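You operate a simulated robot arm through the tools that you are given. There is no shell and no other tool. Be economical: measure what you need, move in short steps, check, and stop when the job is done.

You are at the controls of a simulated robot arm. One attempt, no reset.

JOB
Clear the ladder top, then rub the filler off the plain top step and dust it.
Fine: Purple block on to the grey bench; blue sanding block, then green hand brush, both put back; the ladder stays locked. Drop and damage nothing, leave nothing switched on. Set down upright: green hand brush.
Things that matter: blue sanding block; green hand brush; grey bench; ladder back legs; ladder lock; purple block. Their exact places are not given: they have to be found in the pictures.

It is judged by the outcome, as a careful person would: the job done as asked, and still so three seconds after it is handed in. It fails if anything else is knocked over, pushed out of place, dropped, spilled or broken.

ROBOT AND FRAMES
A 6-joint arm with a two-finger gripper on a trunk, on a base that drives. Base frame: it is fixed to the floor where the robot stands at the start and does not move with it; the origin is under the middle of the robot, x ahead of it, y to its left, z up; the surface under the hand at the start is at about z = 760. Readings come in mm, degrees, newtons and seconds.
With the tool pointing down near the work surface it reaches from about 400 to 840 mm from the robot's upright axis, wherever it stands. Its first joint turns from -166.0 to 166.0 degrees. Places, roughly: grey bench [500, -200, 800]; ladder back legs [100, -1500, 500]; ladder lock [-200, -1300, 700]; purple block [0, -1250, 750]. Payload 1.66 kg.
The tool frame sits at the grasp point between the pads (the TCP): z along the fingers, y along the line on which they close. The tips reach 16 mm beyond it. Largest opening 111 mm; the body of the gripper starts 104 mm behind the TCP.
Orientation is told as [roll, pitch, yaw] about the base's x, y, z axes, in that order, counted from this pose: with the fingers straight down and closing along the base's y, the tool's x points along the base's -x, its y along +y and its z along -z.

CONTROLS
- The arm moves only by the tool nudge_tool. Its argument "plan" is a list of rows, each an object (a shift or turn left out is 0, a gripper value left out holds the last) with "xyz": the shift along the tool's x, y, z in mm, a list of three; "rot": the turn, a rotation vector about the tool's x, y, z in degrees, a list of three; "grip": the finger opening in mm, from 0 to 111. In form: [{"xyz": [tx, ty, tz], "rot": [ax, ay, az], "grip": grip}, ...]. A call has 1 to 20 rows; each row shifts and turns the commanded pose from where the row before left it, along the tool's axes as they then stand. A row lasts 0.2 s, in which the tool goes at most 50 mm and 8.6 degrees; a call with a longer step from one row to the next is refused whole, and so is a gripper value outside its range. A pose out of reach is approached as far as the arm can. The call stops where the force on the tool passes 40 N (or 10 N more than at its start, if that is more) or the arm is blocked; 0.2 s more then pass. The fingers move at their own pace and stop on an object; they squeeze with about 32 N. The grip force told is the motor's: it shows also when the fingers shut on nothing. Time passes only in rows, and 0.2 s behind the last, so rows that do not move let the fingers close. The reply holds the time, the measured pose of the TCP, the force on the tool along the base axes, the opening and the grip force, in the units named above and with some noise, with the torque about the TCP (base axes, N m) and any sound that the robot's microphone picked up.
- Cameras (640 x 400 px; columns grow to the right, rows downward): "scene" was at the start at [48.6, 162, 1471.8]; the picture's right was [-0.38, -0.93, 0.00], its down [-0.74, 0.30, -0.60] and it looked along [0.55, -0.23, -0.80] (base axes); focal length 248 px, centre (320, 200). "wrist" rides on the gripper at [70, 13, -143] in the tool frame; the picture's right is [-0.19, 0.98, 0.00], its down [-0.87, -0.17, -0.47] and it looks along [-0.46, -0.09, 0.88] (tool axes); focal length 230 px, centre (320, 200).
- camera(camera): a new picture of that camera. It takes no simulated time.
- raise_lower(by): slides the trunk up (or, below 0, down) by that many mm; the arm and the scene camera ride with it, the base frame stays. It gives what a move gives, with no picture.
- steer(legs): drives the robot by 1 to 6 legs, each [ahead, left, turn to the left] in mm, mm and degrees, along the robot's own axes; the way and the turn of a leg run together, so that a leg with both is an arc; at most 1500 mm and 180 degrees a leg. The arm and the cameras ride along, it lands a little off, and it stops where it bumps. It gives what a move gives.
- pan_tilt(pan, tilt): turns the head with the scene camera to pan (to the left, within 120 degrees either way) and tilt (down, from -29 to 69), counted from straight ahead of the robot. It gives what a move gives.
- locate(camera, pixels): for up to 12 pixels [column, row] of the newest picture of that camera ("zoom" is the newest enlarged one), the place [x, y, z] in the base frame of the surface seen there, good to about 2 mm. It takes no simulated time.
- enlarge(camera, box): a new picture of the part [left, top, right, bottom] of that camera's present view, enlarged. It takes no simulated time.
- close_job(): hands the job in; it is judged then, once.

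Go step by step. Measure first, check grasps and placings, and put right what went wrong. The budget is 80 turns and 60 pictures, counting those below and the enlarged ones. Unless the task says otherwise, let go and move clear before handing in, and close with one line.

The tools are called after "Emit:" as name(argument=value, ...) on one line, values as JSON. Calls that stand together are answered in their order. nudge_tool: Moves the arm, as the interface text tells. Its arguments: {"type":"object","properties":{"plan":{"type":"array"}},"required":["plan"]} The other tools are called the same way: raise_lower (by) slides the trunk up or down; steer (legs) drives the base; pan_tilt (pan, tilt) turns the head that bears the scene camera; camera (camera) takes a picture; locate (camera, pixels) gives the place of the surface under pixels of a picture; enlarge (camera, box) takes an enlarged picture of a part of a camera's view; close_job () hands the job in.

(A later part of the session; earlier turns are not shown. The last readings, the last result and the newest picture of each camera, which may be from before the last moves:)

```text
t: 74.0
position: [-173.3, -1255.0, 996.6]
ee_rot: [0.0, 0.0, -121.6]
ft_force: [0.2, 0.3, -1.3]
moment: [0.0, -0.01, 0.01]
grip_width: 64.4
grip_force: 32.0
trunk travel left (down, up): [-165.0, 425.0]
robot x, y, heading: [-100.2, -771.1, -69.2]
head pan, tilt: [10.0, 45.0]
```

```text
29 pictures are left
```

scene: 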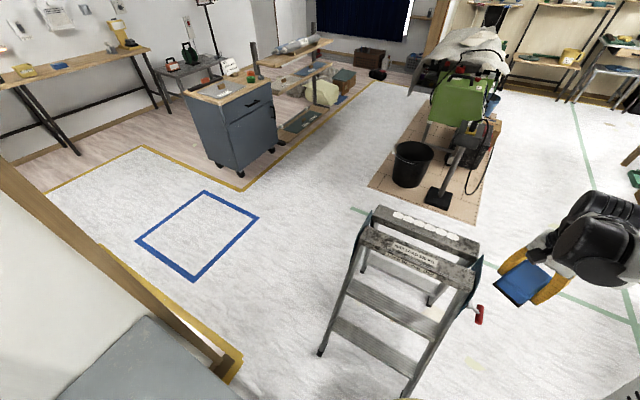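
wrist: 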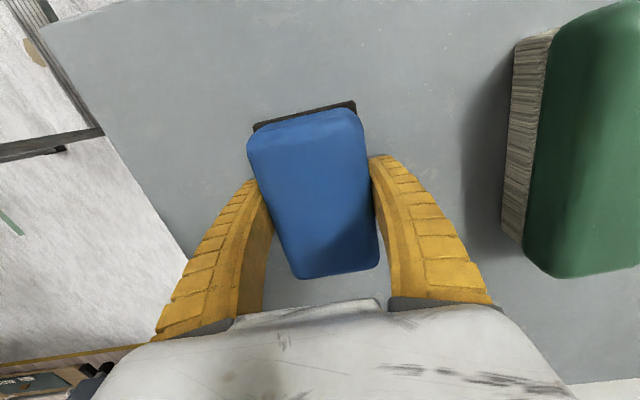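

Blue is in the hand and the ladder view is clear. I rotate the tool to yaw 0 and move above the +x end of the filler row.

Emit:
nudge_tool(plan=[{"rot": [0, 0, -8.1]}, {"rot": [0, 0, -8.1]}, {"rot": [0, 0, -8.1]}, {"rot": [0, 0, -8.1]}, {"rot": [0, 0, -8.1]}, {"rot": [0, 0, -8.1]}, {"rot": [0, 0, -8.1]}, {"rot": [0, 0, -8.1]}, {"rot": [0, 0, -8.1]}, {"rot": [0, 0, -8.1]}, {"rot": [0, 0, -8.1]}, {"rot": [0, 0, -8.1]}, {"rot": [0, 0, -8.1]}, {"rot": [0, 0, -8.1]}, {"rot": [0, 0, -8.1]}])

Emit:
nudge_tool(plan=[{"xyz": [-15, -10, 0]}, {"xyz": [-30, -18, 0]}, {"xyz": [-30, -18, 0]}, {"xyz": [-30, -18, 0]}, {"xyz": [-30, -18, 0]}, {"xyz": [-30, -18, 0]}, {"xyz": [-30, -18, 0]}, {"xyz": [-30, -18, 0]}, {"xyz": [-30, -18, 0]}, {"xyz": [-30, -18, 0]}, {"xyz": [-30, -18, 0]}, {"xyz": [-25, -10, 0]}, {}, {"xyz": [0, 0, 15]}, {"xyz": [0, 0, 25]}, {"xyz": [0, 0, 25]}, {"xyz": [0, 0, 15]}, {}])

Emit:
camera(camera="wrist")

```text
t: 77.2
position: [-171.4, -1255.1, 995.6]
ee_rot: [0.1, -0.1, 0.2]
ft_force: [-0.1, -1.4, -1.2]
moment: [-0.01, 0.02, -0.04]
grip_width: 64.2
grip_force: 32.3
trunk travel left (down, up): [-165.0, 425.0]
robot x, y, heading: [-106.6, -768.4, -69.5]
head pan, tilt: [10.0, 45.0]
```

```text
t: 81.0
position: [167.0, -1454.1, 915.4]
ee_rot: [0.0, -0.1, 0.0]
ft_force: [0.1, 0.6, -1.3]
moment: [-0.01, -0.01, 0.02]
grip_width: 64.3
grip_force: 32.4
trunk travel left (down, up): [-165.0, 425.0]
robot x, y, heading: [-104.2, -769.1, -69.7]
head pan, tilt: [10.0, 45.0]
```

```text
28 pictures are left
```

wrist: 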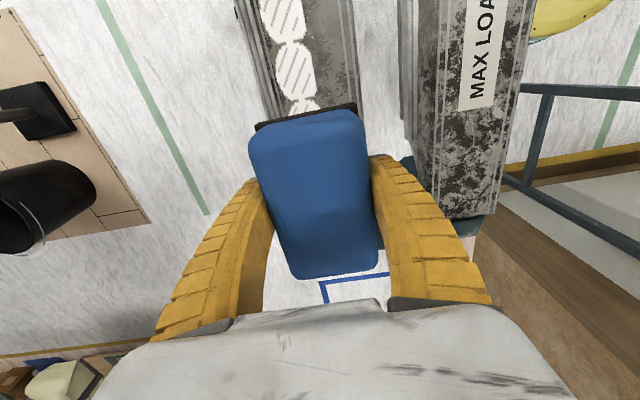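

Well aligned over the rear rail. I lower to contact in small steps.

Emit:
nudge_tool(plan=[{"xyz": [0, -3, 15]}, {"xyz": [0, 0, 12]}, {"xyz": [0, 0, 8]}, {"xyz": [0, 0, 4]}, {"xyz": [0, 0, 2]}, {"xyz": [0, 0, 1]}, {"xyz": [0, 0, 1]}, {}])

```text
t: 82.8
position: [168.0, -1458.9, 872.6]
ee_rot: [0.1, 0.0, -0.1]
ft_force: [0.2, 0.4, -0.7]
moment: [0.0, 0.01, -0.02]
grip_width: 64.3
grip_force: 31.7
trunk travel left (down, up): [-165.0, 425.0]
robot x, y, heading: [-103.0, -772.3, -69.4]
head pan, tilt: [10.0, 45.0]
```

Barely touching. I press 1 mm at a time while reading the force.

Emit:
nudge_tool(plan=[{"xyz": [0, 0, 1]}, {}])

Emit:
nudge_tool(plan=[{"xyz": [0, 0, 1]}, {}])

Emit:
nudge_tool(plan=[{"xyz": [0, 0, 0.7]}, {}])

```text
t: 83.3
position: [167.9, -1457.5, 870.8]
ee_rot: [-0.1, 0.0, 0.0]
ft_force: [-0.1, 0.8, -2.2]
moment: [-0.05, 0.0, 0.01]
grip_width: 64.2
grip_force: 31.8
trunk travel left (down, up): [-165.0, 425.0]
robot x, y, heading: [-102.6, -766.1, -69.2]
head pan, tilt: [10.0, 45.0]
```

```text
t: 84.0
position: [168.6, -1457.5, 872.6]
ee_rot: [0.1, 0.0, 0.0]
ft_force: [1.5, -0.5, 3.7]
moment: [0.02, -0.25, -0.01]
grip_width: 64.3
grip_force: 32.1
trunk travel left (down, up): [-165.0, 425.0]
robot x, y, heading: [-105.4, -768.0, -69.2]
head pan, tilt: [10.0, 45.0]
```

```text
t: 84.5
position: [167.2, -1457.1, 870.4]
ee_rot: [0.0, -0.1, 0.0]
ft_force: [4.0, -0.1, 9.7]
moment: [-0.01, -0.04, 0.05]
grip_width: 64.5
grip_force: 31.9
trunk travel left (down, up): [-165.0, 425.0]
robot x, y, heading: [-104.6, -773.6, -69.6]
head pan, tilt: [10.0, 45.0]
```

Contact at about 10 N. I stroke along the row to x≈−40.

Emit:
nudge_tool(plan=[{"xyz": [8, 0, 0]}, {"xyz": [15, 0, 0]}, {"xyz": [15, 0, 0]}, {"xyz": [15, 0, 0]}, {"xyz": [15, 0, 0]}, {"xyz": [15, 0, 0]}, {"xyz": [15, 0, 0]}, {"xyz": [15, 0, 0]}, {"xyz": [15, 0, 0]}, {"xyz": [15, 0, 0]}, {"xyz": [15, 0, 0]}, {"xyz": [15, 0, 0]}, {"xyz": [15, 0, 0]}, {"xyz": [15, 0, 0]}, {"xyz": [8, 0, 0]}, {}])

Emit:
enlarge(camera="scene", box=[350, 190, 510, 290])

```text
t: 88.0
position: [-43.4, -1458.2, 869.6]
ee_rot: [0.0, 0.1, 0.0]
ft_force: [6.8, -1.2, 9.5]
moment: [0.01, -0.06, 0.04]
grip_width: 64.4
grip_force: 32.1
trunk travel left (down, up): [-165.0, 425.0]
robot x, y, heading: [-103.4, -772.0, -69.5]
head pan, tilt: [10.0, 45.0]
```

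```text
4.00 times, centred on (430, 240) of scene
```

zoom: 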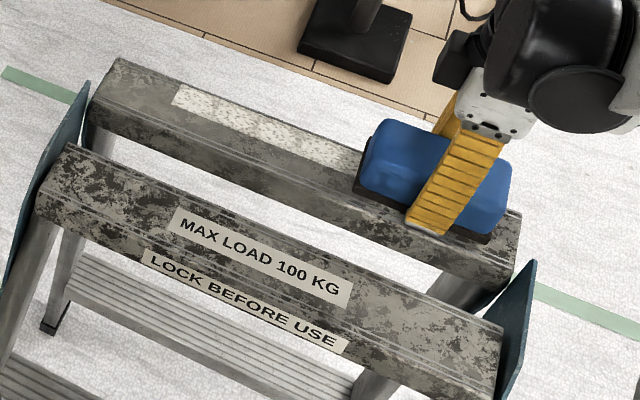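

The filler spots turned into a dust strip in one pass. I stroke back and forth once more to be sure.

Emit:
nudge_tool(plan=[{"xyz": [-10, 0, 0]}, {"xyz": [-20, 0, 0]}, {"xyz": [-20, 0, 0]}, {"xyz": [-20, 0, 0]}, {"xyz": [-20, 0, 0]}, {"xyz": [-20, 0, 0]}, {"xyz": [-20, 0, 0]}, {"xyz": [-20, 0, 0]}, {"xyz": [-20, 0, 0]}, {"xyz": [-20, 0, 0]}, {"xyz": [-20, 0, 0]}, {"xyz": [-10, 0, 0]}, {}])

Emit:
nudge_tool(plan=[{"xyz": [10, 0, 0]}, {"xyz": [20, 0, 0]}, {"xyz": [20, 0, 0]}, {"xyz": [20, 0, 0]}, {"xyz": [20, 0, 0]}, {"xyz": [20, 0, 0]}, {"xyz": [20, 0, 0]}, {"xyz": [20, 0, 0]}, {"xyz": [20, 0, 0]}, {"xyz": [20, 0, 0]}, {"xyz": [20, 0, 0]}, {"xyz": [10, 0, 0]}, {}, {"xyz": [0, 0, -5]}, {"xyz": [0, 0, -15]}, {"xyz": [0, 0, -25]}, {"xyz": [0, 0, -25]}, {"xyz": [0, 0, -25]}, {"xyz": [0, 0, -15]}, {}])

Emit:
enlarge(camera="scene", box=[350, 190, 510, 290])

```text
t: 90.6
position: [171.2, -1458.5, 875.0]
ee_rot: [-0.2, 0.1, -0.2]
ft_force: [-11.8, 0.1, 34.6]
moment: [0.0, -0.04, 0.59]
grip_width: 72.7
grip_force: 32.0
trunk travel left (down, up): [-165.0, 425.0]
robot x, y, heading: [-100.3, -769.3, -69.3]
head pan, tilt: [10.0, 45.0]
stopped in row 13: the force on the tool passed its limit at 41 N (the readings are from after the stop); the commanded pose is now the measured one
```

```text
t: 94.8
position: [-45.0, -1459.4, 979.9]
ee_rot: [-0.1, 0.0, -0.2]
ft_force: [-0.1, -0.1, -0.3]
moment: [0.0, 0.01, -0.01]
grip_width: 64.1
grip_force: 32.1
trunk travel left (down, up): [-165.0, 425.0]
robot x, y, heading: [-105.1, -769.4, -69.4]
head pan, tilt: [10.0, 45.0]
```

```text
4.00 times, centred on (430, 240) of scene
```

zoom: 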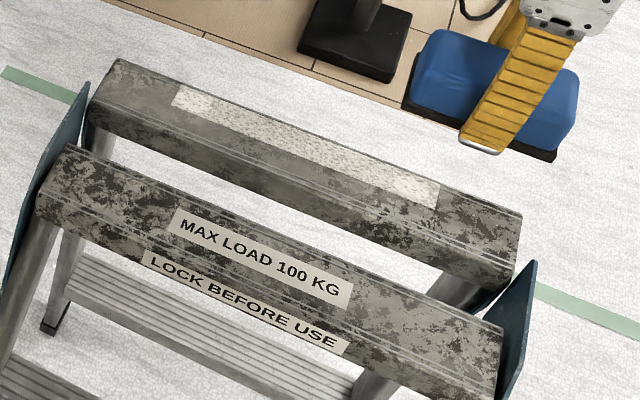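

All filler is now a dust strip. I check how the blue block sits in the hand after the force spike.

Emit:
camera(camera="wrist")

Emit:
enlarge(camera="scene", box=[440, 180, 520, 230])

Emit:
locate(camera="zoom", pixels=[[115, 100], [100, 170], [200, 200], [360, 250], [530, 170], [500, 270], [440, 310], [110, 220]])

```text
25 pictures are left
```

wrist: 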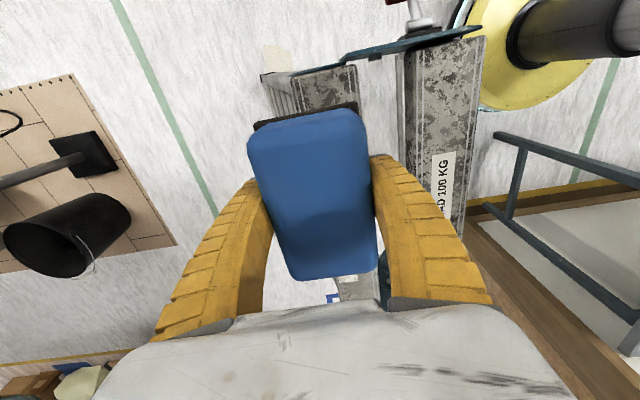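

```text
8.00 times, centred on (480, 205) of scene
```

zoom: 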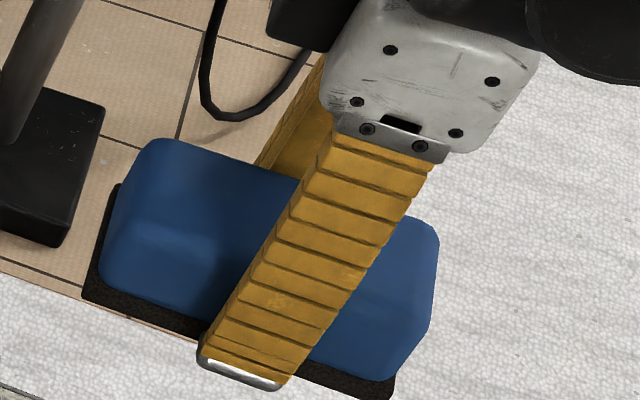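

```text
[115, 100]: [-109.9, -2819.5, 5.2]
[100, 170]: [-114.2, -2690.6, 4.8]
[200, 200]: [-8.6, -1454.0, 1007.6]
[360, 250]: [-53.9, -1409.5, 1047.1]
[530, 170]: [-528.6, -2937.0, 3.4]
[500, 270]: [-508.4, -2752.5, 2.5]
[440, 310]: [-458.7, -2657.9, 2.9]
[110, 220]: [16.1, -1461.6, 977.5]
```

The blue block sits as before in the hand (bottom ≈ TCP−18). I turn the base back to the bench.

Emit:
steer(legs=[[0, 0, 60], [0, 0, 59.5]])

Emit:
nudge_tool(plan=[{"rot": [0, 0, 8.1]}, {"rot": [0, 0, 8.1]}, {"rot": [0, 0, 8.1]}, {"rot": [0, 0, 8.1]}, {"rot": [0, 0, 8.1]}, {"rot": [0, 0, 8.1]}, {"rot": [0, 0, 8.1]}, {"rot": [0, 0, 8.1]}, {"rot": [0, 0, 8.1]}, {"rot": [0, 0, 8.1]}, {"rot": [0, 0, 8.1]}, {"rot": [0, 0, 8.1]}, {"rot": [0, 0, 8.1]}, {"rot": [0, 0, 8.1]}, {"rot": [0, 0, 8.1]}])

```text
t: 100.4
position: [474.0, -388.6, 980.5]
ee_rot: [-0.1, 0.0, 118.6]
ft_force: [-0.3, 0.0, -1.2]
moment: [-0.01, -0.01, -0.01]
grip_width: 64.1
grip_force: 31.8
trunk travel left (down, up): [-165.0, 425.0]
robot x, y, heading: [-105.3, -770.4, 49.7]
head pan, tilt: [10.0, 45.0]
```

```text
t: 103.6
position: [472.8, -387.6, 978.8]
ee_rot: [0.0, -0.2, -3.2]
ft_force: [0.0, 0.0, -1.6]
moment: [0.01, -0.02, 0.0]
grip_width: 64.2
grip_force: 32.0
trunk travel left (down, up): [-165.0, 425.0]
robot x, y, heading: [-105.3, -769.8, 49.1]
head pan, tilt: [10.0, 45.0]
```

Emit:
nudge_tool(plan=[{"rot": [0, 0, -1.2]}, {"xyz": [12.6, -22.95, 0]}, {"xyz": [12.6, -22.95, 0]}, {"xyz": [12.6, -22.95, 0]}, {"xyz": [12.6, -22.95, 0]}, {"xyz": [12.6, -22.95, 0]}, {"xyz": [12.6, -22.95, 0]}, {"xyz": [12.6, -22.95, 0]}, {"xyz": [12.6, -22.95, 0]}, {"xyz": [12.6, -22.95, 0]}, {}])

Emit:
raise_lower(by=-90)

Emit:
camera(camera="wrist")

```text
t: 106.0
position: [354.0, -590.6, 979.0]
ee_rot: [0.1, -0.2, -1.7]
ft_force: [0.1, -0.2, -1.2]
moment: [0.02, -0.02, -0.01]
grip_width: 64.4
grip_force: 31.9
trunk travel left (down, up): [-165.0, 425.0]
robot x, y, heading: [-107.3, -770.8, 49.4]
head pan, tilt: [10.0, 45.0]
```

```text
t: 107.3
position: [354.6, -589.7, 889.8]
ee_rot: [0.0, 0.0, -1.7]
ft_force: [-1.3, -0.3, -0.7]
moment: [0.01, -0.03, 0.0]
grip_width: 64.4
grip_force: 31.6
trunk travel left (down, up): [-75.0, 515.0]
robot x, y, heading: [-102.2, -772.5, 49.4]
head pan, tilt: [10.0, 45.0]
```

```text
23 pictures are left
```

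wrist: 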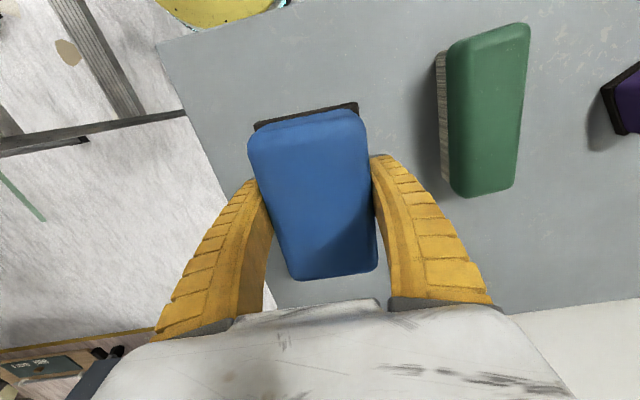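

Over its old place. I lower it in steps to near contact.

Emit:
nudge_tool(plan=[{"xyz": [2, 0, 15]}, {"xyz": [0, 0, 25]}, {"xyz": [0, 0, 25]}, {"xyz": [0, 0, 20]}, {"xyz": [0, 0, 12]}, {"xyz": [0, 0, 6]}, {"xyz": [0, 0, 3]}, {"xyz": [0, 0, 1]}, {"xyz": [0, 0, 1]}, {}])

Emit:
nudge_tool(plan=[{"xyz": [0, 0, 1]}, {}])

```text
t: 109.5
position: [353.7, -589.5, 781.7]
ee_rot: [-0.1, -0.1, -1.6]
ft_force: [0.7, -0.3, -0.5]
moment: [-0.02, 0.01, -0.01]
grip_width: 64.3
grip_force: 32.0
trunk travel left (down, up): [-75.0, 515.0]
robot x, y, heading: [-101.3, -773.9, 49.4]
head pan, tilt: [10.0, 45.0]
```

```text
t: 110.1
position: [353.0, -590.2, 779.7]
ee_rot: [0.1, -0.1, -1.7]
ft_force: [0.2, -0.1, -1.8]
moment: [-0.02, 0.03, -0.01]
grip_width: 64.1
grip_force: 31.9
trunk travel left (down, up): [-75.0, 515.0]
robot x, y, heading: [-100.7, -773.2, 49.4]
head pan, tilt: [10.0, 45.0]
```

Emit:
nudge_tool(plan=[{"xyz": [0, 0, 1]}, {}])

Emit:
nudge_tool(plan=[{"xyz": [0, 0, 0.7]}, {}])

```text
t: 110.7
position: [352.9, -589.8, 779.0]
ee_rot: [-0.1, -0.1, -1.6]
ft_force: [1.4, 0.8, 4.4]
moment: [-0.15, -0.23, 0.08]
grip_width: 64.5
grip_force: 31.9
trunk travel left (down, up): [-75.0, 515.0]
robot x, y, heading: [-106.0, -767.9, 49.4]
head pan, tilt: [10.0, 45.0]
```

```text
t: 111.3
position: [353.1, -589.7, 777.8]
ee_rot: [0.0, -0.1, -1.7]
ft_force: [6.6, -0.3, 16.9]
moment: [-0.19, -0.03, -0.01]
grip_width: 64.3
grip_force: 32.1
trunk travel left (down, up): [-75.0, 515.0]
robot x, y, heading: [-102.0, -770.7, 49.5]
head pan, tilt: [10.0, 45.0]
```

It is down. I release, rise and go over the green brush.

Emit:
nudge_tool(plan=[{"xyz": [0, 0, -0.7]}, {"grip": 70}, {"grip": 95}, {}, {"xyz": [0, 0, -20]}, {"xyz": [0, 0, -40]}, {"xyz": [0, 0, -40]}, {"xyz": [0, 0, -40]}, {"rot": [0, 0, -4.2]}, {"xyz": [0, 40, 0]}, {"xyz": [0, 40, 0]}, {"xyz": [0, 40, 0]}, {"xyz": [4, 39, 0]}, {}])

Emit:
camera(camera="wrist")

```text
t: 114.3
position: [340.1, -432.5, 919.5]
ee_rot: [0.0, -0.2, 2.5]
ft_force: [0.8, -0.1, 0.6]
moment: [0.0, -0.03, 0.03]
grip_width: 95.5
grip_force: 1.0
trunk travel left (down, up): [-75.0, 515.0]
robot x, y, heading: [-104.3, -770.3, 49.4]
head pan, tilt: [10.0, 45.0]
```

```text
22 pictures are left
```

wrist: 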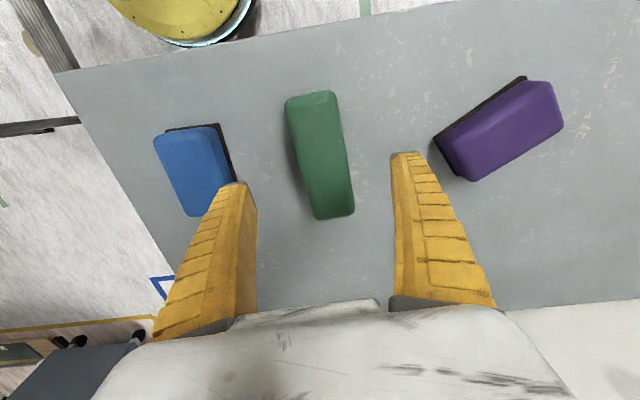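

All three are in place. I check the brush's bristle height in the scene camera before choosing the grip height.

Emit:
pan_tilt(pan=-10, tilt=52)

Emit:
camera(camera="scene")

```text
t: 115.1
position: [340.5, -433.7, 920.2]
ee_rot: [0.1, -0.1, 2.5]
ft_force: [-1.0, 0.2, 0.8]
moment: [-0.02, -0.05, 0.02]
grip_width: 95.9
grip_force: 0.2
trunk travel left (down, up): [-75.0, 515.0]
robot x, y, heading: [-103.4, -772.4, 49.3]
head pan, tilt: [-10.0, 52.0]
```

```text
21 pictures are left
```

scene: 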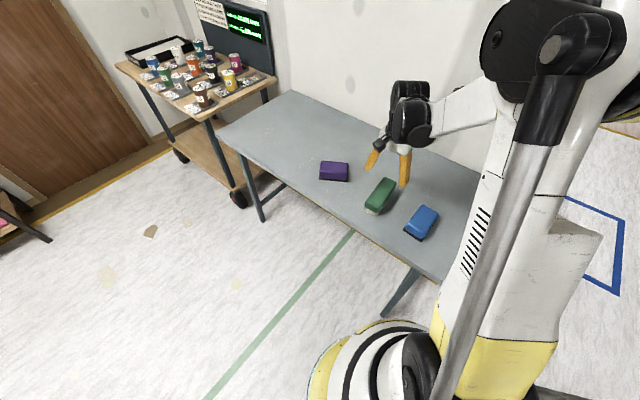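

Emit:
enlarge(camera="scene", box=[356, 170, 420, 210])

```text
10.00 times, centred on (388, 190) of scene
```

zoom: 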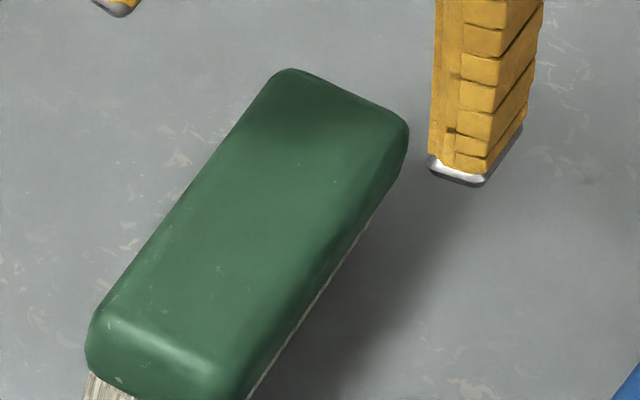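

Emit:
locate(camera="zoom", pixels=[[95, 368], [120, 382], [180, 392], [95, 385], [340, 255], [300, 310], [285, 75], [400, 130], [395, 165], [220, 230], [110, 310], [230, 375]])

```text
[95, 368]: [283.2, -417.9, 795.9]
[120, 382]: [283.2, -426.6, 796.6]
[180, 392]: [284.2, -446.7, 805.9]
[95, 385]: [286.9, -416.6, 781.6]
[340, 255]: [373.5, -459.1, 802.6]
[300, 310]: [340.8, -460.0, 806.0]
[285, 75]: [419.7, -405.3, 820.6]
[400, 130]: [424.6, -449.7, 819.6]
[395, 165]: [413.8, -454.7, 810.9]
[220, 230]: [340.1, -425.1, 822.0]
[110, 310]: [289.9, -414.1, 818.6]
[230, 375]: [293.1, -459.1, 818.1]
```

The green body spans z≈793–821, bristles below. I grip it at TCP z≈801.

Emit:
nudge_tool(plan=[{"xyz": [-15.5, 2.5, 20]}, {"xyz": [0, 0, 30]}, {"xyz": [0, 0, 30]}, {"xyz": [0, 0, 20]}, {"xyz": [0, 0, 12]}, {"xyz": [0, 0, 7]}, {}, {"grip": 0}, {}, {}, {}])

Emit:
camera(camera="wrist")

```text
t: 117.5
position: [355.9, -428.2, 801.3]
ee_rot: [0.0, -0.1, 2.5]
ft_force: [0.6, 0.0, 4.8]
moment: [0.1, -0.02, 0.13]
grip_width: 52.9
grip_force: 32.3
trunk travel left (down, up): [-75.0, 515.0]
robot x, y, heading: [-104.4, -766.4, 49.2]
head pan, tilt: [-10.0, 52.0]
```

```text
19 pictures are left
```

wrist: 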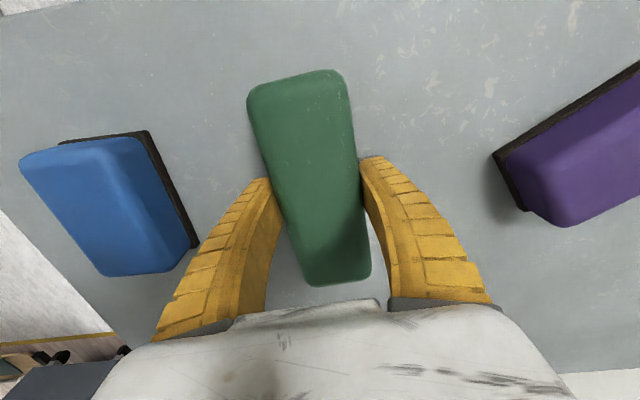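

Gripped at 52.9 mm. I lift slowly and check the hold.

Emit:
nudge_tool(plan=[{"xyz": [0, 0, -2]}, {"xyz": [0, 0, -3]}, {"xyz": [0, 0, -3]}, {"xyz": [0, 0, -4]}, {}])

Emit:
enlarge(camera="scene", box=[340, 150, 436, 210])

Emit:
locate(camera="zoom", pixels=[[200, 250], [240, 270], [190, 310], [290, 280], [330, 300], [240, 390]])

```text
t: 118.7
position: [356.4, -427.0, 812.4]
ee_rot: [0.0, -0.1, 2.5]
ft_force: [-0.5, -0.4, -2.0]
moment: [0.02, -0.01, 0.01]
grip_width: 53.1
grip_force: 32.5
trunk travel left (down, up): [-75.0, 515.0]
robot x, y, heading: [-104.1, -771.1, 49.6]
head pan, tilt: [-10.0, 52.0]
```

```text
6.67 times, centred on (388, 180) of scene
```

zoom: 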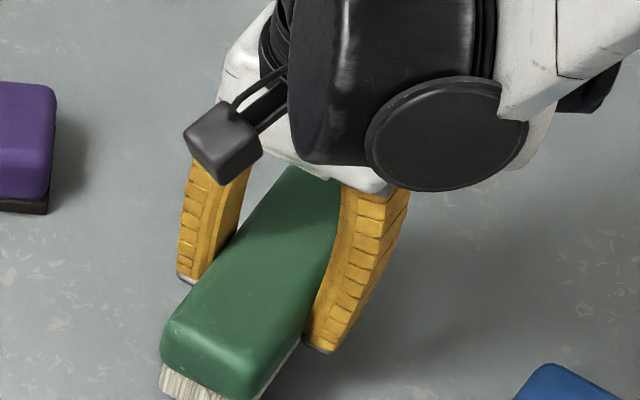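

```text
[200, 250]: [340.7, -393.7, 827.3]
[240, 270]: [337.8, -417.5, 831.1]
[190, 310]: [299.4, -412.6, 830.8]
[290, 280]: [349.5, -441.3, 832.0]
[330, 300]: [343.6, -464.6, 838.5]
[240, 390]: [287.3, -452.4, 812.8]
```

The brush lifts with the hand (top 831). I lift further, raise the trunk and turn to the ladder.

Emit:
nudge_tool(plan=[{"xyz": [0, 0, -8]}, {"xyz": [0, 0, -15]}, {"xyz": [0, 0, -15]}, {"xyz": [0, 0, -15]}, {"xyz": [0, 0, -15]}, {"xyz": [0, 0, -15]}, {"xyz": [0, 0, -15]}, {"xyz": [0, 0, -10]}, {"xyz": [0, 0, -5]}, {}])

Emit:
raise_lower(by=90)

Emit:
steer(legs=[[0, 0, -60], [0, 0, -59.5]])

Emit:
pan_tilt(pan=10, tilt=45)

Emit:
nudge_tool(plan=[{"rot": [0, 0, -7.8]}, {"rot": [0, 0, -7.8]}, {"rot": [0, 0, -7.8]}, {"rot": [0, 0, -7.8]}, {"rot": [0, 0, -7.8]}, {"rot": [0, 0, -7.8]}, {"rot": [0, 0, -7.8]}, {"rot": [0, 0, -7.8]}, {"rot": [0, 0, -7.8]}, {"rot": [0, 0, -7.8]}, {"rot": [0, 0, -7.8]}, {"rot": [0, 0, -7.8]}, {"rot": [0, 0, -7.8]}, {"rot": [0, 0, -7.8]}, {"rot": [0, 0, -7.8]}])

Emit:
camera(camera="scene")

```text
t: 120.9
position: [356.2, -428.2, 925.5]
ee_rot: [0.0, -0.1, 2.5]
ft_force: [-0.6, 0.5, -1.6]
moment: [0.02, 0.0, -0.03]
grip_width: 53.0
grip_force: 32.1
trunk travel left (down, up): [-75.0, 515.0]
robot x, y, heading: [-102.4, -771.4, 49.3]
head pan, tilt: [-10.0, 52.0]
```

```text
t: 122.2
position: [356.8, -426.8, 1014.2]
ee_rot: [0.1, -0.1, 2.5]
ft_force: [0.3, -0.4, -1.4]
moment: [0.03, 0.03, 0.01]
grip_width: 52.9
grip_force: 31.7
trunk travel left (down, up): [-165.0, 425.0]
robot x, y, heading: [-102.4, -772.7, 49.3]
head pan, tilt: [-10.0, 52.0]
```

```text
t: 127.8
position: [-16.3, -1336.8, 1016.5]
ee_rot: [0.0, -0.1, -115.6]
ft_force: [-0.4, 0.6, -1.6]
moment: [0.0, -0.01, -0.01]
grip_width: 53.0
grip_force: 31.7
trunk travel left (down, up): [-165.0, 425.0]
robot x, y, heading: [-102.6, -770.7, -68.6]
head pan, tilt: [-10.0, 52.0]
```

```text
t: 128.6
position: [-16.4, -1338.6, 1016.2]
ee_rot: [-0.1, -0.1, -115.5]
ft_force: [-0.6, -0.1, -2.0]
moment: [-0.02, -0.04, 0.04]
grip_width: 52.5
grip_force: 32.3
trunk travel left (down, up): [-165.0, 425.0]
robot x, y, heading: [-100.7, -768.7, -68.7]
head pan, tilt: [10.0, 45.0]
```

```text
t: 131.8
position: [-16.7, -1337.4, 1015.9]
ee_rot: [-0.1, 0.1, 1.8]
ft_force: [-1.0, -0.5, -1.4]
moment: [0.0, 0.05, 0.04]
grip_width: 52.9
grip_force: 32.8
trunk travel left (down, up): [-165.0, 425.0]
robot x, y, heading: [-101.5, -764.6, -68.7]
head pan, tilt: [10.0, 45.0]
```

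```text
17 pictures are left
```

scene: 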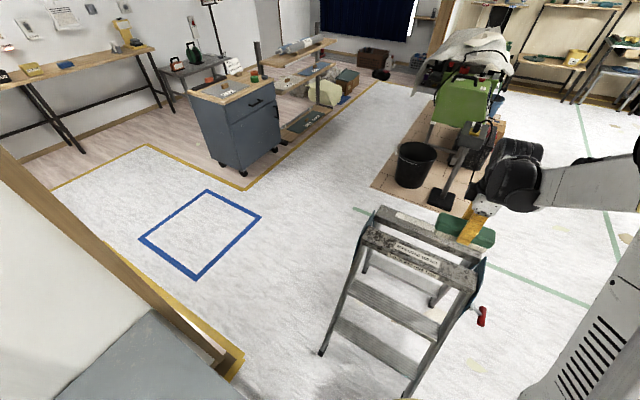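

The brush is over the ladder. I go above the +x end of the dust strip and lower to just above contact.

Emit:
nudge_tool(plan=[{"rot": [0, 0, 1.8]}, {"xyz": [-12, -8, 0]}, {"xyz": [-25, -16, 0]}, {"xyz": [-25, -16, 0]}, {"xyz": [-25, -16, 0]}, {"xyz": [-25, -16, 0]}, {"xyz": [-25, -16, 0]}, {"xyz": [-25, -16, 0]}, {"xyz": [-25, -16, 0]}, {}, {"xyz": [0, 0, 20]}, {"xyz": [0, 0, 25]}, {"xyz": [0, 0, 25]}, {"xyz": [0, 0, 20]}, {"xyz": [0, 0, 15]}, {"xyz": [0, 0, 8]}, {"xyz": [0, 0, 4]}, {}])

Emit:
nudge_tool(plan=[{"xyz": [0, 0, 2]}, {"xyz": [0, 0, 2]}, {}])

```text
t: 135.6
position: [170.8, -1456.8, 899.4]
ee_rot: [0.0, 0.0, -0.2]
ft_force: [0.3, -0.1, -1.9]
moment: [0.02, 0.03, 0.0]
grip_width: 52.8
grip_force: 32.1
trunk travel left (down, up): [-165.0, 425.0]
robot x, y, heading: [-100.0, -770.4, -68.4]
head pan, tilt: [10.0, 45.0]
```

```text
t: 136.4
position: [171.8, -1458.3, 895.2]
ee_rot: [0.0, 0.0, -0.3]
ft_force: [0.4, -0.4, -1.6]
moment: [0.02, 0.0, 0.03]
grip_width: 53.0
grip_force: 32.1
trunk travel left (down, up): [-165.0, 425.0]
robot x, y, heading: [-103.8, -771.2, -68.6]
head pan, tilt: [10.0, 45.0]
```

Emit:
nudge_tool(plan=[{"xyz": [0, 0, 1]}, {"xyz": [0, 0, 1]}, {}])

Emit:
nudge_tool(plan=[{"xyz": [0, 0, 1]}, {}])

Emit:
nudge_tool(plan=[{"xyz": [0, 0, 0.7]}, {}])

```text
t: 137.2
position: [169.7, -1457.5, 892.5]
ee_rot: [0.0, -0.1, -0.2]
ft_force: [0.3, -0.8, -1.3]
moment: [0.02, 0.01, 0.0]
grip_width: 52.8
grip_force: 31.9
trunk travel left (down, up): [-165.0, 425.0]
robot x, y, heading: [-100.0, -772.0, -68.8]
head pan, tilt: [10.0, 45.0]
```

```text
t: 137.8
position: [170.6, -1458.2, 891.8]
ee_rot: [-0.1, 0.0, -0.3]
ft_force: [1.2, -0.6, 1.1]
moment: [0.08, -0.22, -0.02]
grip_width: 52.8
grip_force: 31.8
trunk travel left (down, up): [-165.0, 425.0]
robot x, y, heading: [-103.6, -770.6, -68.7]
head pan, tilt: [10.0, 45.0]
```

```text
t: 138.4
position: [169.9, -1458.4, 891.4]
ee_rot: [-0.1, 0.1, -0.4]
ft_force: [3.0, -3.3, 8.0]
moment: [0.12, -0.41, -0.06]
grip_width: 53.3
grip_force: 32.3
trunk travel left (down, up): [-165.0, 425.0]
robot x, y, heading: [-99.9, -771.2, -68.8]
head pan, tilt: [10.0, 45.0]
```

Bristles touch with about 8 N. I sweep along the strip.

Emit:
nudge_tool(plan=[{"xyz": [8, 0, 0]}, {"xyz": [15, 0, 0]}, {"xyz": [15, 0, 0]}, {"xyz": [15, 0, 0]}, {"xyz": [15, 0, 0]}, {"xyz": [15, 0, 0]}, {"xyz": [15, 0, 0]}, {"xyz": [15, 0, 0]}, {"xyz": [15, 0, 0]}, {"xyz": [15, 0, 0]}, {"xyz": [15, 0, 0]}, {"xyz": [15, 0, 0]}, {"xyz": [15, 0, 0]}, {"xyz": [15, 0, 0]}, {"xyz": [8, 0, 0]}, {}])

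Emit:
enlarge(camera="scene", box=[350, 190, 510, 290])

```text
t: 141.8
position: [-41.3, -1458.1, 891.8]
ee_rot: [-0.1, 0.0, -0.2]
ft_force: [5.5, -0.5, 10.3]
moment: [0.14, -0.1, 0.03]
grip_width: 53.1
grip_force: 31.4
trunk travel left (down, up): [-165.0, 425.0]
robot x, y, heading: [-99.9, -770.4, -68.8]
head pan, tilt: [10.0, 45.0]
```

```text
4.00 times, centred on (430, 240) of scene
```

zoom: 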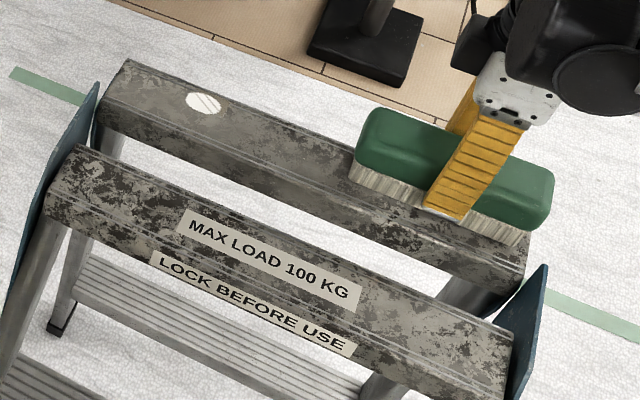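

The dust is gone, but one filler spot remains at (203,102), hidden under the dust before. I lift the brush and check the whole rail.

Emit:
nudge_tool(plan=[{"xyz": [0, 0, -5]}, {"xyz": [0, 0, -15]}, {"xyz": [0, 0, -25]}, {"xyz": [0, 0, -25]}, {"xyz": [0, 0, -25]}, {"xyz": [0, 0, -20]}, {}])

Emit:
enlarge(camera="scene", box=[360, 195, 496, 280])

Emit:
locate(camera="zoom", pixels=[[172, 88], [210, 95], [192, 80], [188, 100], [190, 90]])

```text
t: 143.4
position: [-40.9, -1454.1, 1005.6]
ee_rot: [-0.1, 0.1, -0.3]
ft_force: [-0.2, 0.1, -1.5]
moment: [0.02, -0.01, 0.02]
grip_width: 52.9
grip_force: 32.2
trunk travel left (down, up): [-165.0, 425.0]
robot x, y, heading: [-103.6, -769.4, -68.5]
head pan, tilt: [10.0, 45.0]
```

```text
4.71 times, centred on (428, 238) of scene
```

zoom: 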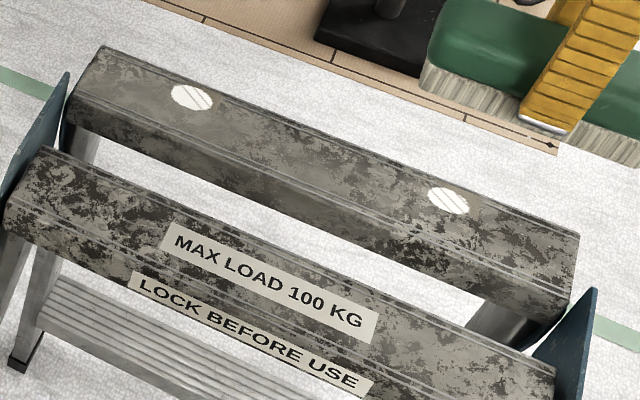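

```text
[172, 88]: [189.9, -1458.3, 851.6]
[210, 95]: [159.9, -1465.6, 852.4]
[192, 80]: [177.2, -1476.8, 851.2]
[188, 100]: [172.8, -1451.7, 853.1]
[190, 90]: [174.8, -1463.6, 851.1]
```

Both end spots (x≈175 and x≈−28, y≈−1464) are still there, so they need more sanding. I take the brush back to its place first.

Emit:
steer(legs=[[0, 0, 59], [0, 0, 59]])

Emit:
nudge_tool(plan=[{"rot": [0, 0, 7.6]}, {"rot": [0, 0, 7.6]}, {"rot": [0, 0, 7.6]}, {"rot": [0, 0, 7.6]}, {"rot": [0, 0, 7.6]}, {"rot": [0, 0, 7.6]}, {"rot": [0, 0, 7.6]}, {"rot": [0, 0, 7.6]}, {"rot": [0, 0, 7.6]}, {"rot": [0, 0, 7.6]}, {"rot": [0, 0, 7.6]}, {"rot": [0, 0, 7.6]}, {"rot": [0, 0, 7.6]}, {"rot": [0, 0, 7.6]}, {"rot": [0, 0, 7.6]}])

Emit:
raise_lower(by=-90)

```text
t: 149.0
position: [470.4, -390.9, 1005.9]
ee_rot: [0.0, 0.0, 118.0]
ft_force: [-0.2, 0.5, -2.9]
moment: [-0.02, -0.01, -0.02]
grip_width: 52.7
grip_force: 32.0
trunk travel left (down, up): [-165.0, 425.0]
robot x, y, heading: [-107.5, -768.5, 49.5]
head pan, tilt: [10.0, 45.0]
```

```text
t: 152.2
position: [470.6, -390.6, 1006.4]
ee_rot: [0.0, -0.1, 3.9]
ft_force: [-0.3, -0.2, -1.2]
moment: [0.01, 0.02, 0.0]
grip_width: 52.7
grip_force: 32.2
trunk travel left (down, up): [-165.0, 425.0]
robot x, y, heading: [-102.8, -767.6, 49.6]
head pan, tilt: [10.0, 45.0]
```

```text
t: 153.5
position: [472.1, -391.8, 917.1]
ee_rot: [-0.1, -0.1, 4.0]
ft_force: [-0.1, -1.1, -0.8]
moment: [0.0, 0.01, 0.02]
grip_width: 53.1
grip_force: 32.0
trunk travel left (down, up): [-75.0, 515.0]
robot x, y, heading: [-98.4, -772.2, 49.4]
head pan, tilt: [10.0, 45.0]
```

I move over the brush's old place and lower close to contact.

Emit:
nudge_tool(plan=[{"rot": [0, 0, 1.5]}, {"xyz": [23.4, -6.7, 0]}, {"xyz": [23.4, -6.7, 0]}, {"xyz": [23.4, -6.7, 0]}, {"xyz": [23.4, -6.7, 0]}, {"xyz": [23.4, -6.7, 0]}, {}, {"xyz": [0, 0, 20]}, {"xyz": [0, 0, 25]}, {"xyz": [0, 0, 25]}, {"xyz": [0, 0, 20]}, {"xyz": [0, 0, 12]}, {"xyz": [0, 0, 8]}, {"xyz": [0, 0, 3]}, {"xyz": [0, 0, 1]}, {}])

Emit:
nudge_tool(plan=[{"xyz": [0, 0, 1]}, {}])

Emit:
nudge_tool(plan=[{"xyz": [0, 0, 0.7]}, {}])

```text
t: 156.9
position: [356.8, -429.1, 802.5]
ee_rot: [0.0, -0.2, 2.6]
ft_force: [0.1, 0.3, -2.0]
moment: [0.0, 0.02, 0.0]
grip_width: 53.2
grip_force: 31.8
trunk travel left (down, up): [-75.0, 515.0]
robot x, y, heading: [-103.1, -771.9, 49.5]
head pan, tilt: [10.0, 45.0]
```

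```text
t: 157.5
position: [355.6, -429.9, 801.9]
ee_rot: [0.1, -0.1, 2.5]
ft_force: [0.6, 0.6, 2.2]
moment: [0.02, 0.27, -0.05]
grip_width: 52.8
grip_force: 31.9
trunk travel left (down, up): [-75.0, 515.0]
robot x, y, heading: [-106.2, -771.0, 49.7]
head pan, tilt: [10.0, 45.0]
```

```text
t: 158.1
position: [355.1, -429.7, 801.5]
ee_rot: [0.0, -0.1, 2.5]
ft_force: [3.3, 3.4, 12.8]
moment: [-0.04, 0.3, -0.11]
grip_width: 53.0
grip_force: 31.7
trunk travel left (down, up): [-75.0, 515.0]
robot x, y, heading: [-104.8, -771.6, 49.5]
head pan, tilt: [10.0, 45.0]
```

Brush is on the bench. I release, rise, and go over the blue block (353,−590).

Emit:
nudge_tool(plan=[{"xyz": [0, 0, -0.7]}, {"grip": 60}, {"grip": 85}, {"grip": 95}, {"xyz": [0, 0, -20]}, {"xyz": [0, 0, -40]}, {"xyz": [0, 0, -40]}, {"rot": [0, 0, 4.3]}, {"xyz": [1, -40, 0]}, {"xyz": [1, -40, 0]}, {"xyz": [1, -40, 0]}, {"xyz": [1, -40, 0]}, {}])

Emit:
camera(camera="wrist")

```text
t: 160.9
position: [345.8, -590.1, 901.6]
ee_rot: [0.0, -0.1, -1.7]
ft_force: [-0.7, 0.6, 0.3]
moment: [0.0, 0.02, -0.01]
grip_width: 95.8
grip_force: 0.3
trunk travel left (down, up): [-75.0, 515.0]
robot x, y, heading: [-103.1, -769.5, 49.5]
head pan, tilt: [10.0, 45.0]
```

```text
14 pictures are left
```

wrist: 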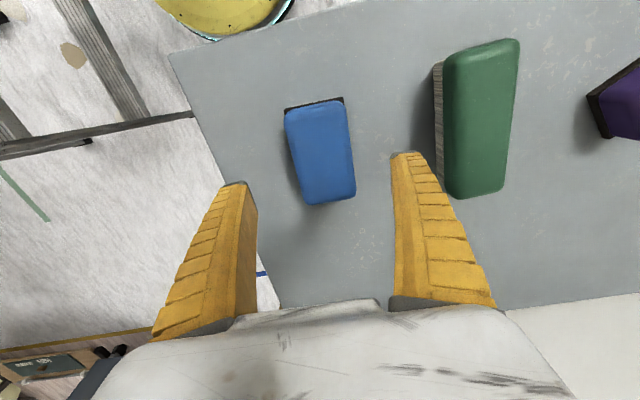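

Brush upright, blue in position. I grip the blue block (deeper, z≈779) and lift slowly.

Emit:
nudge_tool(plan=[{"xyz": [-7, 0, 20]}, {"xyz": [0, 0, 30]}, {"xyz": [0, 0, 30]}, {"xyz": [0, 0, 25]}, {"xyz": [0, 0, 12]}, {"xyz": [0, 0, 5]}, {}, {"grip": 0}, {}, {}, {}])

Emit:
nudge_tool(plan=[{"xyz": [0, 0, -2]}, {"xyz": [0, 0, -3]}, {"xyz": [0, 0, -5]}, {"xyz": [0, 0, -10]}, {"xyz": [0, 0, -15]}, {"xyz": [0, 0, -15]}, {"xyz": [0, 0, -15]}, {"xyz": [0, 0, -15]}, {"xyz": [0, 0, -15]}, {"xyz": [0, 0, -15]}, {"xyz": [0, 0, -10]}, {"xyz": [0, 0, -5]}, {}])

Emit:
raise_lower(by=90)

```text
t: 163.3
position: [352.5, -590.5, 778.3]
ee_rot: [0.1, -0.1, -1.7]
ft_force: [0.5, 0.7, -0.1]
moment: [-0.01, 0.03, 0.02]
grip_width: 64.2
grip_force: 31.7
trunk travel left (down, up): [-75.0, 515.0]
robot x, y, heading: [-104.1, -771.5, 49.4]
head pan, tilt: [10.0, 45.0]
```

```text
t: 166.1
position: [354.3, -589.4, 903.0]
ee_rot: [-0.1, 0.0, -1.7]
ft_force: [0.4, 0.2, -2.1]
moment: [-0.04, -0.02, 0.01]
grip_width: 64.3
grip_force: 31.7
trunk travel left (down, up): [-75.0, 515.0]
robot x, y, heading: [-102.9, -769.3, 49.6]
head pan, tilt: [10.0, 45.0]
```

```text
t: 167.3
position: [355.7, -589.6, 993.3]
ee_rot: [0.0, 0.0, -1.8]
ft_force: [1.2, -0.2, -1.9]
moment: [-0.01, 0.01, 0.01]
grip_width: 64.4
grip_force: 31.8
trunk travel left (down, up): [-165.0, 425.0]
robot x, y, heading: [-104.9, -766.5, 50.0]
head pan, tilt: [10.0, 45.0]
```

Held. I turn to the ladder again and align the tool.

Emit:
steer(legs=[[0, 0, -60], [0, 0, -59.5]])

Emit:
nudge_tool(plan=[{"rot": [0, 0, -8.05]}, {"rot": [0, 0, -8.05]}, {"rot": [0, 0, -8.05]}, {"rot": [0, 0, -8.05]}, {"rot": [0, 0, -8.05]}, {"rot": [0, 0, -8.05]}, {"rot": [0, 0, -8.05]}, {"rot": [0, 0, -8.05]}, {"rot": [0, 0, -8.05]}, {"rot": [0, 0, -8.05]}, {"rot": [0, 0, -8.05]}, {"rot": [0, 0, -8.05]}, {"rot": [0, 0, -8.05]}, {"rot": [0, 0, -8.05]}, {"rot": [0, 0, -8.05]}])

```text
t: 173.0
position: [-162.5, -1258.4, 993.6]
ee_rot: [0.1, -0.1, -120.3]
ft_force: [-0.2, -0.4, -1.3]
moment: [0.03, 0.01, 0.03]
grip_width: 64.4
grip_force: 32.3
trunk travel left (down, up): [-165.0, 425.0]
robot x, y, heading: [-102.7, -767.8, -69.2]
head pan, tilt: [10.0, 45.0]
```

```text
t: 176.2
position: [-163.4, -1258.4, 993.4]
ee_rot: [-0.2, 0.0, 0.6]
ft_force: [-0.8, 0.1, -0.9]
moment: [-0.01, -0.02, 0.01]
grip_width: 64.4
grip_force: 31.9
trunk travel left (down, up): [-165.0, 425.0]
robot x, y, heading: [-102.9, -767.8, -69.1]
head pan, tilt: [10.0, 45.0]
```

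I go over the −x end spot (−28,−1462) and down to near contact.

Emit:
nudge_tool(plan=[{"rot": [0, 0, 0.6]}, {"xyz": [-8, -12, 0]}, {"xyz": [-18, -27, 0]}, {"xyz": [-18, -27, 0]}, {"xyz": [-18, -27, 0]}, {"xyz": [-18, -27, 0]}, {"xyz": [-18, -27, 0]}, {"xyz": [-18, -27, 0]}, {"xyz": [-18, -27, 0]}, {"xyz": [-1, -3, 0]}, {}, {"xyz": [0, 0, 20]}, {"xyz": [0, 0, 25]}, {"xyz": [0, 0, 25]}, {"xyz": [0, 0, 25]}, {"xyz": [0, 0, 15]}, {"xyz": [0, 0, 8]}, {"xyz": [0, 0, 4]}, {}])

Emit:
nudge_tool(plan=[{"xyz": [0, 0, 1]}, {"xyz": [0, 0, 1]}, {}])

```text
t: 180.2
position: [-28.2, -1462.5, 871.2]
ee_rot: [-0.2, -0.1, -0.2]
ft_force: [-0.5, -0.1, -1.0]
moment: [0.0, 0.02, -0.01]
grip_width: 64.4
grip_force: 32.0
trunk travel left (down, up): [-165.0, 425.0]
robot x, y, heading: [-104.9, -772.0, -69.2]
head pan, tilt: [10.0, 45.0]
```

```text
t: 181.0
position: [-28.4, -1463.8, 869.6]
ee_rot: [-0.1, 0.0, -0.2]
ft_force: [0.3, 0.1, -2.5]
moment: [-0.01, -0.04, -0.01]
grip_width: 64.2
grip_force: 31.8
trunk travel left (down, up): [-165.0, 425.0]
robot x, y, heading: [-106.1, -769.7, -69.0]
head pan, tilt: [10.0, 45.0]
```

Emit:
nudge_tool(plan=[{"xyz": [0, 0, 1]}, {}])

Emit:
nudge_tool(plan=[{"xyz": [0, 0, 0.7]}, {}])

```text
t: 181.6
position: [-28.7, -1463.8, 868.7]
ee_rot: [-0.1, 0.0, -0.3]
ft_force: [-0.3, 0.3, -1.1]
moment: [-0.04, 0.03, 0.02]
grip_width: 64.1
grip_force: 32.3
trunk travel left (down, up): [-165.0, 425.0]
robot x, y, heading: [-103.2, -772.5, -68.9]
head pan, tilt: [10.0, 45.0]
```

```text
t: 182.2
position: [-28.0, -1463.1, 868.4]
ee_rot: [-0.2, 0.0, -0.3]
ft_force: [-0.3, -0.6, -0.2]
moment: [0.04, -0.06, -0.01]
grip_width: 64.4
grip_force: 32.1
trunk travel left (down, up): [-165.0, 425.0]
robot x, y, heading: [-103.4, -769.3, -69.0]
head pan, tilt: [10.0, 45.0]
```

Emit:
nudge_tool(plan=[{"xyz": [0, 0, 0.6]}, {}])

Emit:
nudge_tool(plan=[{"xyz": [0, 0, 0.5]}, {}])

Emit:
enlarge(camera="scene", box=[400, 200, 496, 260])

```text
t: 182.8
position: [-28.5, -1464.0, 868.3]
ee_rot: [-0.1, 0.1, -0.2]
ft_force: [-0.1, -7.4, 12.0]
moment: [0.17, -0.16, -0.11]
grip_width: 64.8
grip_force: 32.4
trunk travel left (down, up): [-165.0, 425.0]
robot x, y, heading: [-101.3, -772.8, -68.8]
head pan, tilt: [10.0, 45.0]
```

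```text
t: 183.4
position: [-28.2, -1463.2, 868.0]
ee_rot: [-0.2, 0.1, -0.2]
ft_force: [1.3, -11.6, 17.4]
moment: [-0.02, 0.02, 0.0]
grip_width: 64.6
grip_force: 31.6
trunk travel left (down, up): [-165.0, 425.0]
robot x, y, heading: [-100.1, -771.0, -69.0]
head pan, tilt: [10.0, 45.0]
```

```text
6.67 times, centred on (448, 230) of scene
```

zoom: 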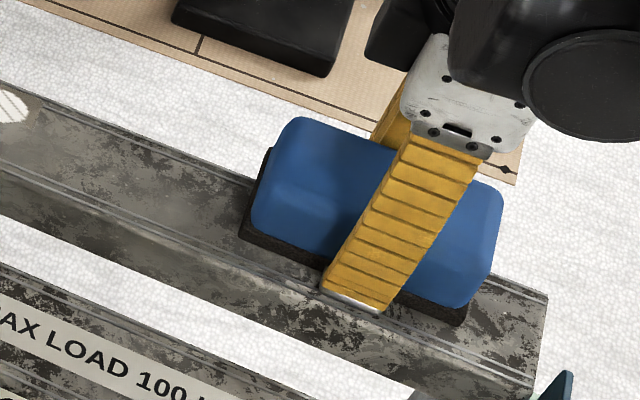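

The finger tips seem to touch the rail because the grip is too deep. I regrip the block 4 mm higher while it rests on the rail.

Emit:
nudge_tool(plan=[{"xyz": [0, 0, -0.6]}, {"grip": 72}, {}, {"xyz": [0, 0, -2]}, {"xyz": [0, 0, -2]}, {}, {"grip": 0}, {}, {}])

Emit:
nudge_tool(plan=[{"xyz": [0, 0, 0.7]}, {}])

Emit:
nudge_tool(plan=[{"xyz": [0, 0, 0.5]}, {}])

```text
t: 185.4
position: [-29.1, -1463.2, 871.7]
ee_rot: [-0.1, 0.0, -0.2]
ft_force: [0.4, -1.6, 1.9]
moment: [0.05, -0.02, 0.03]
grip_width: 64.3
grip_force: 31.8
trunk travel left (down, up): [-165.0, 425.0]
robot x, y, heading: [-99.9, -767.6, -69.0]
head pan, tilt: [10.0, 45.0]
```

```text
t: 186.0
position: [-29.0, -1464.2, 872.0]
ee_rot: [-0.1, 0.0, -0.2]
ft_force: [1.2, -3.6, 12.2]
moment: [0.06, -0.02, -0.02]
grip_width: 64.3
grip_force: 31.7
trunk travel left (down, up): [-165.0, 425.0]
robot x, y, heading: [-104.6, -769.7, -68.8]
head pan, tilt: [10.0, 45.0]
```

```text
t: 186.6
position: [-29.1, -1462.7, 872.1]
ee_rot: [-0.2, 0.1, -0.1]
ft_force: [2.1, -5.6, 19.8]
moment: [0.02, -0.03, -0.01]
grip_width: 64.7
grip_force: 32.2
trunk travel left (down, up): [-165.0, 425.0]
robot x, y, heading: [-99.9, -771.1, -68.9]
head pan, tilt: [10.0, 45.0]
```

Proper contact now. I back off slightly and rub the −x end back and forth.

Emit:
nudge_tool(plan=[{"xyz": [0, 0, -0.4]}, {"xyz": [10, 0, 0]}, {"xyz": [10, 0, 0]}, {"xyz": [10, 0, 0]}, {"xyz": [-12, 0, 0]}, {"xyz": [-12, 0, 0]}, {"xyz": [-12, 0, 0]}, {"xyz": [-12, 0, 0]}, {"xyz": [-12, 0, 0]}, {"xyz": [12, 0, 0]}, {"xyz": [12, 0, 0]}, {"xyz": [12, 0, 0]}, {"xyz": [12, 0, 0]}, {"xyz": [12, 0, 0]}, {"xyz": [-12, 0, 0]}, {"xyz": [-12, 0, 0]}, {"xyz": [-12, 0, 0]}, {"xyz": [-12, 0, 0]}, {"xyz": [-12, 0, 0]}, {}])

Emit:
nudge_tool(plan=[{"xyz": [-8, 0, 0]}, {"xyz": [-15, 0, 0]}, {"xyz": [-15, 0, 0]}, {"xyz": [-15, 0, 0]}, {"xyz": [-15, 0, 0]}, {"xyz": [-15, 0, 0]}, {"xyz": [-15, 0, 0]}, {"xyz": [-15, 0, 0]}, {"xyz": [-15, 0, 0]}, {"xyz": [-15, 0, 0]}, {"xyz": [-15, 0, 0]}, {"xyz": [-15, 0, 0]}, {}])

Emit:
enlarge(camera="scene", box=[360, 195, 496, 280])

```text
t: 190.8
position: [-0.0, -1463.2, 869.7]
ee_rot: [-0.1, 0.0, -0.2]
ft_force: [-5.0, -0.7, 7.7]
moment: [-0.04, 0.06, 0.02]
grip_width: 64.5
grip_force: 32.2
trunk travel left (down, up): [-165.0, 425.0]
robot x, y, heading: [-103.1, -772.8, -68.9]
head pan, tilt: [10.0, 45.0]
```

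```text
t: 193.6
position: [173.7, -1462.6, 871.5]
ee_rot: [-0.1, 0.0, -0.2]
ft_force: [-4.8, 1.6, 8.0]
moment: [-0.04, 0.02, -0.04]
grip_width: 64.1
grip_force: 31.6
trunk travel left (down, up): [-165.0, 425.0]
robot x, y, heading: [-103.7, -772.3, -68.9]
head pan, tilt: [10.0, 45.0]
```

```text
4.71 times, centred on (428, 238) of scene
```

zoom: 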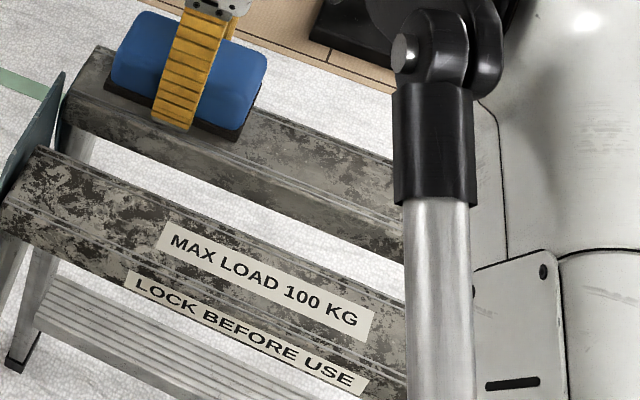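

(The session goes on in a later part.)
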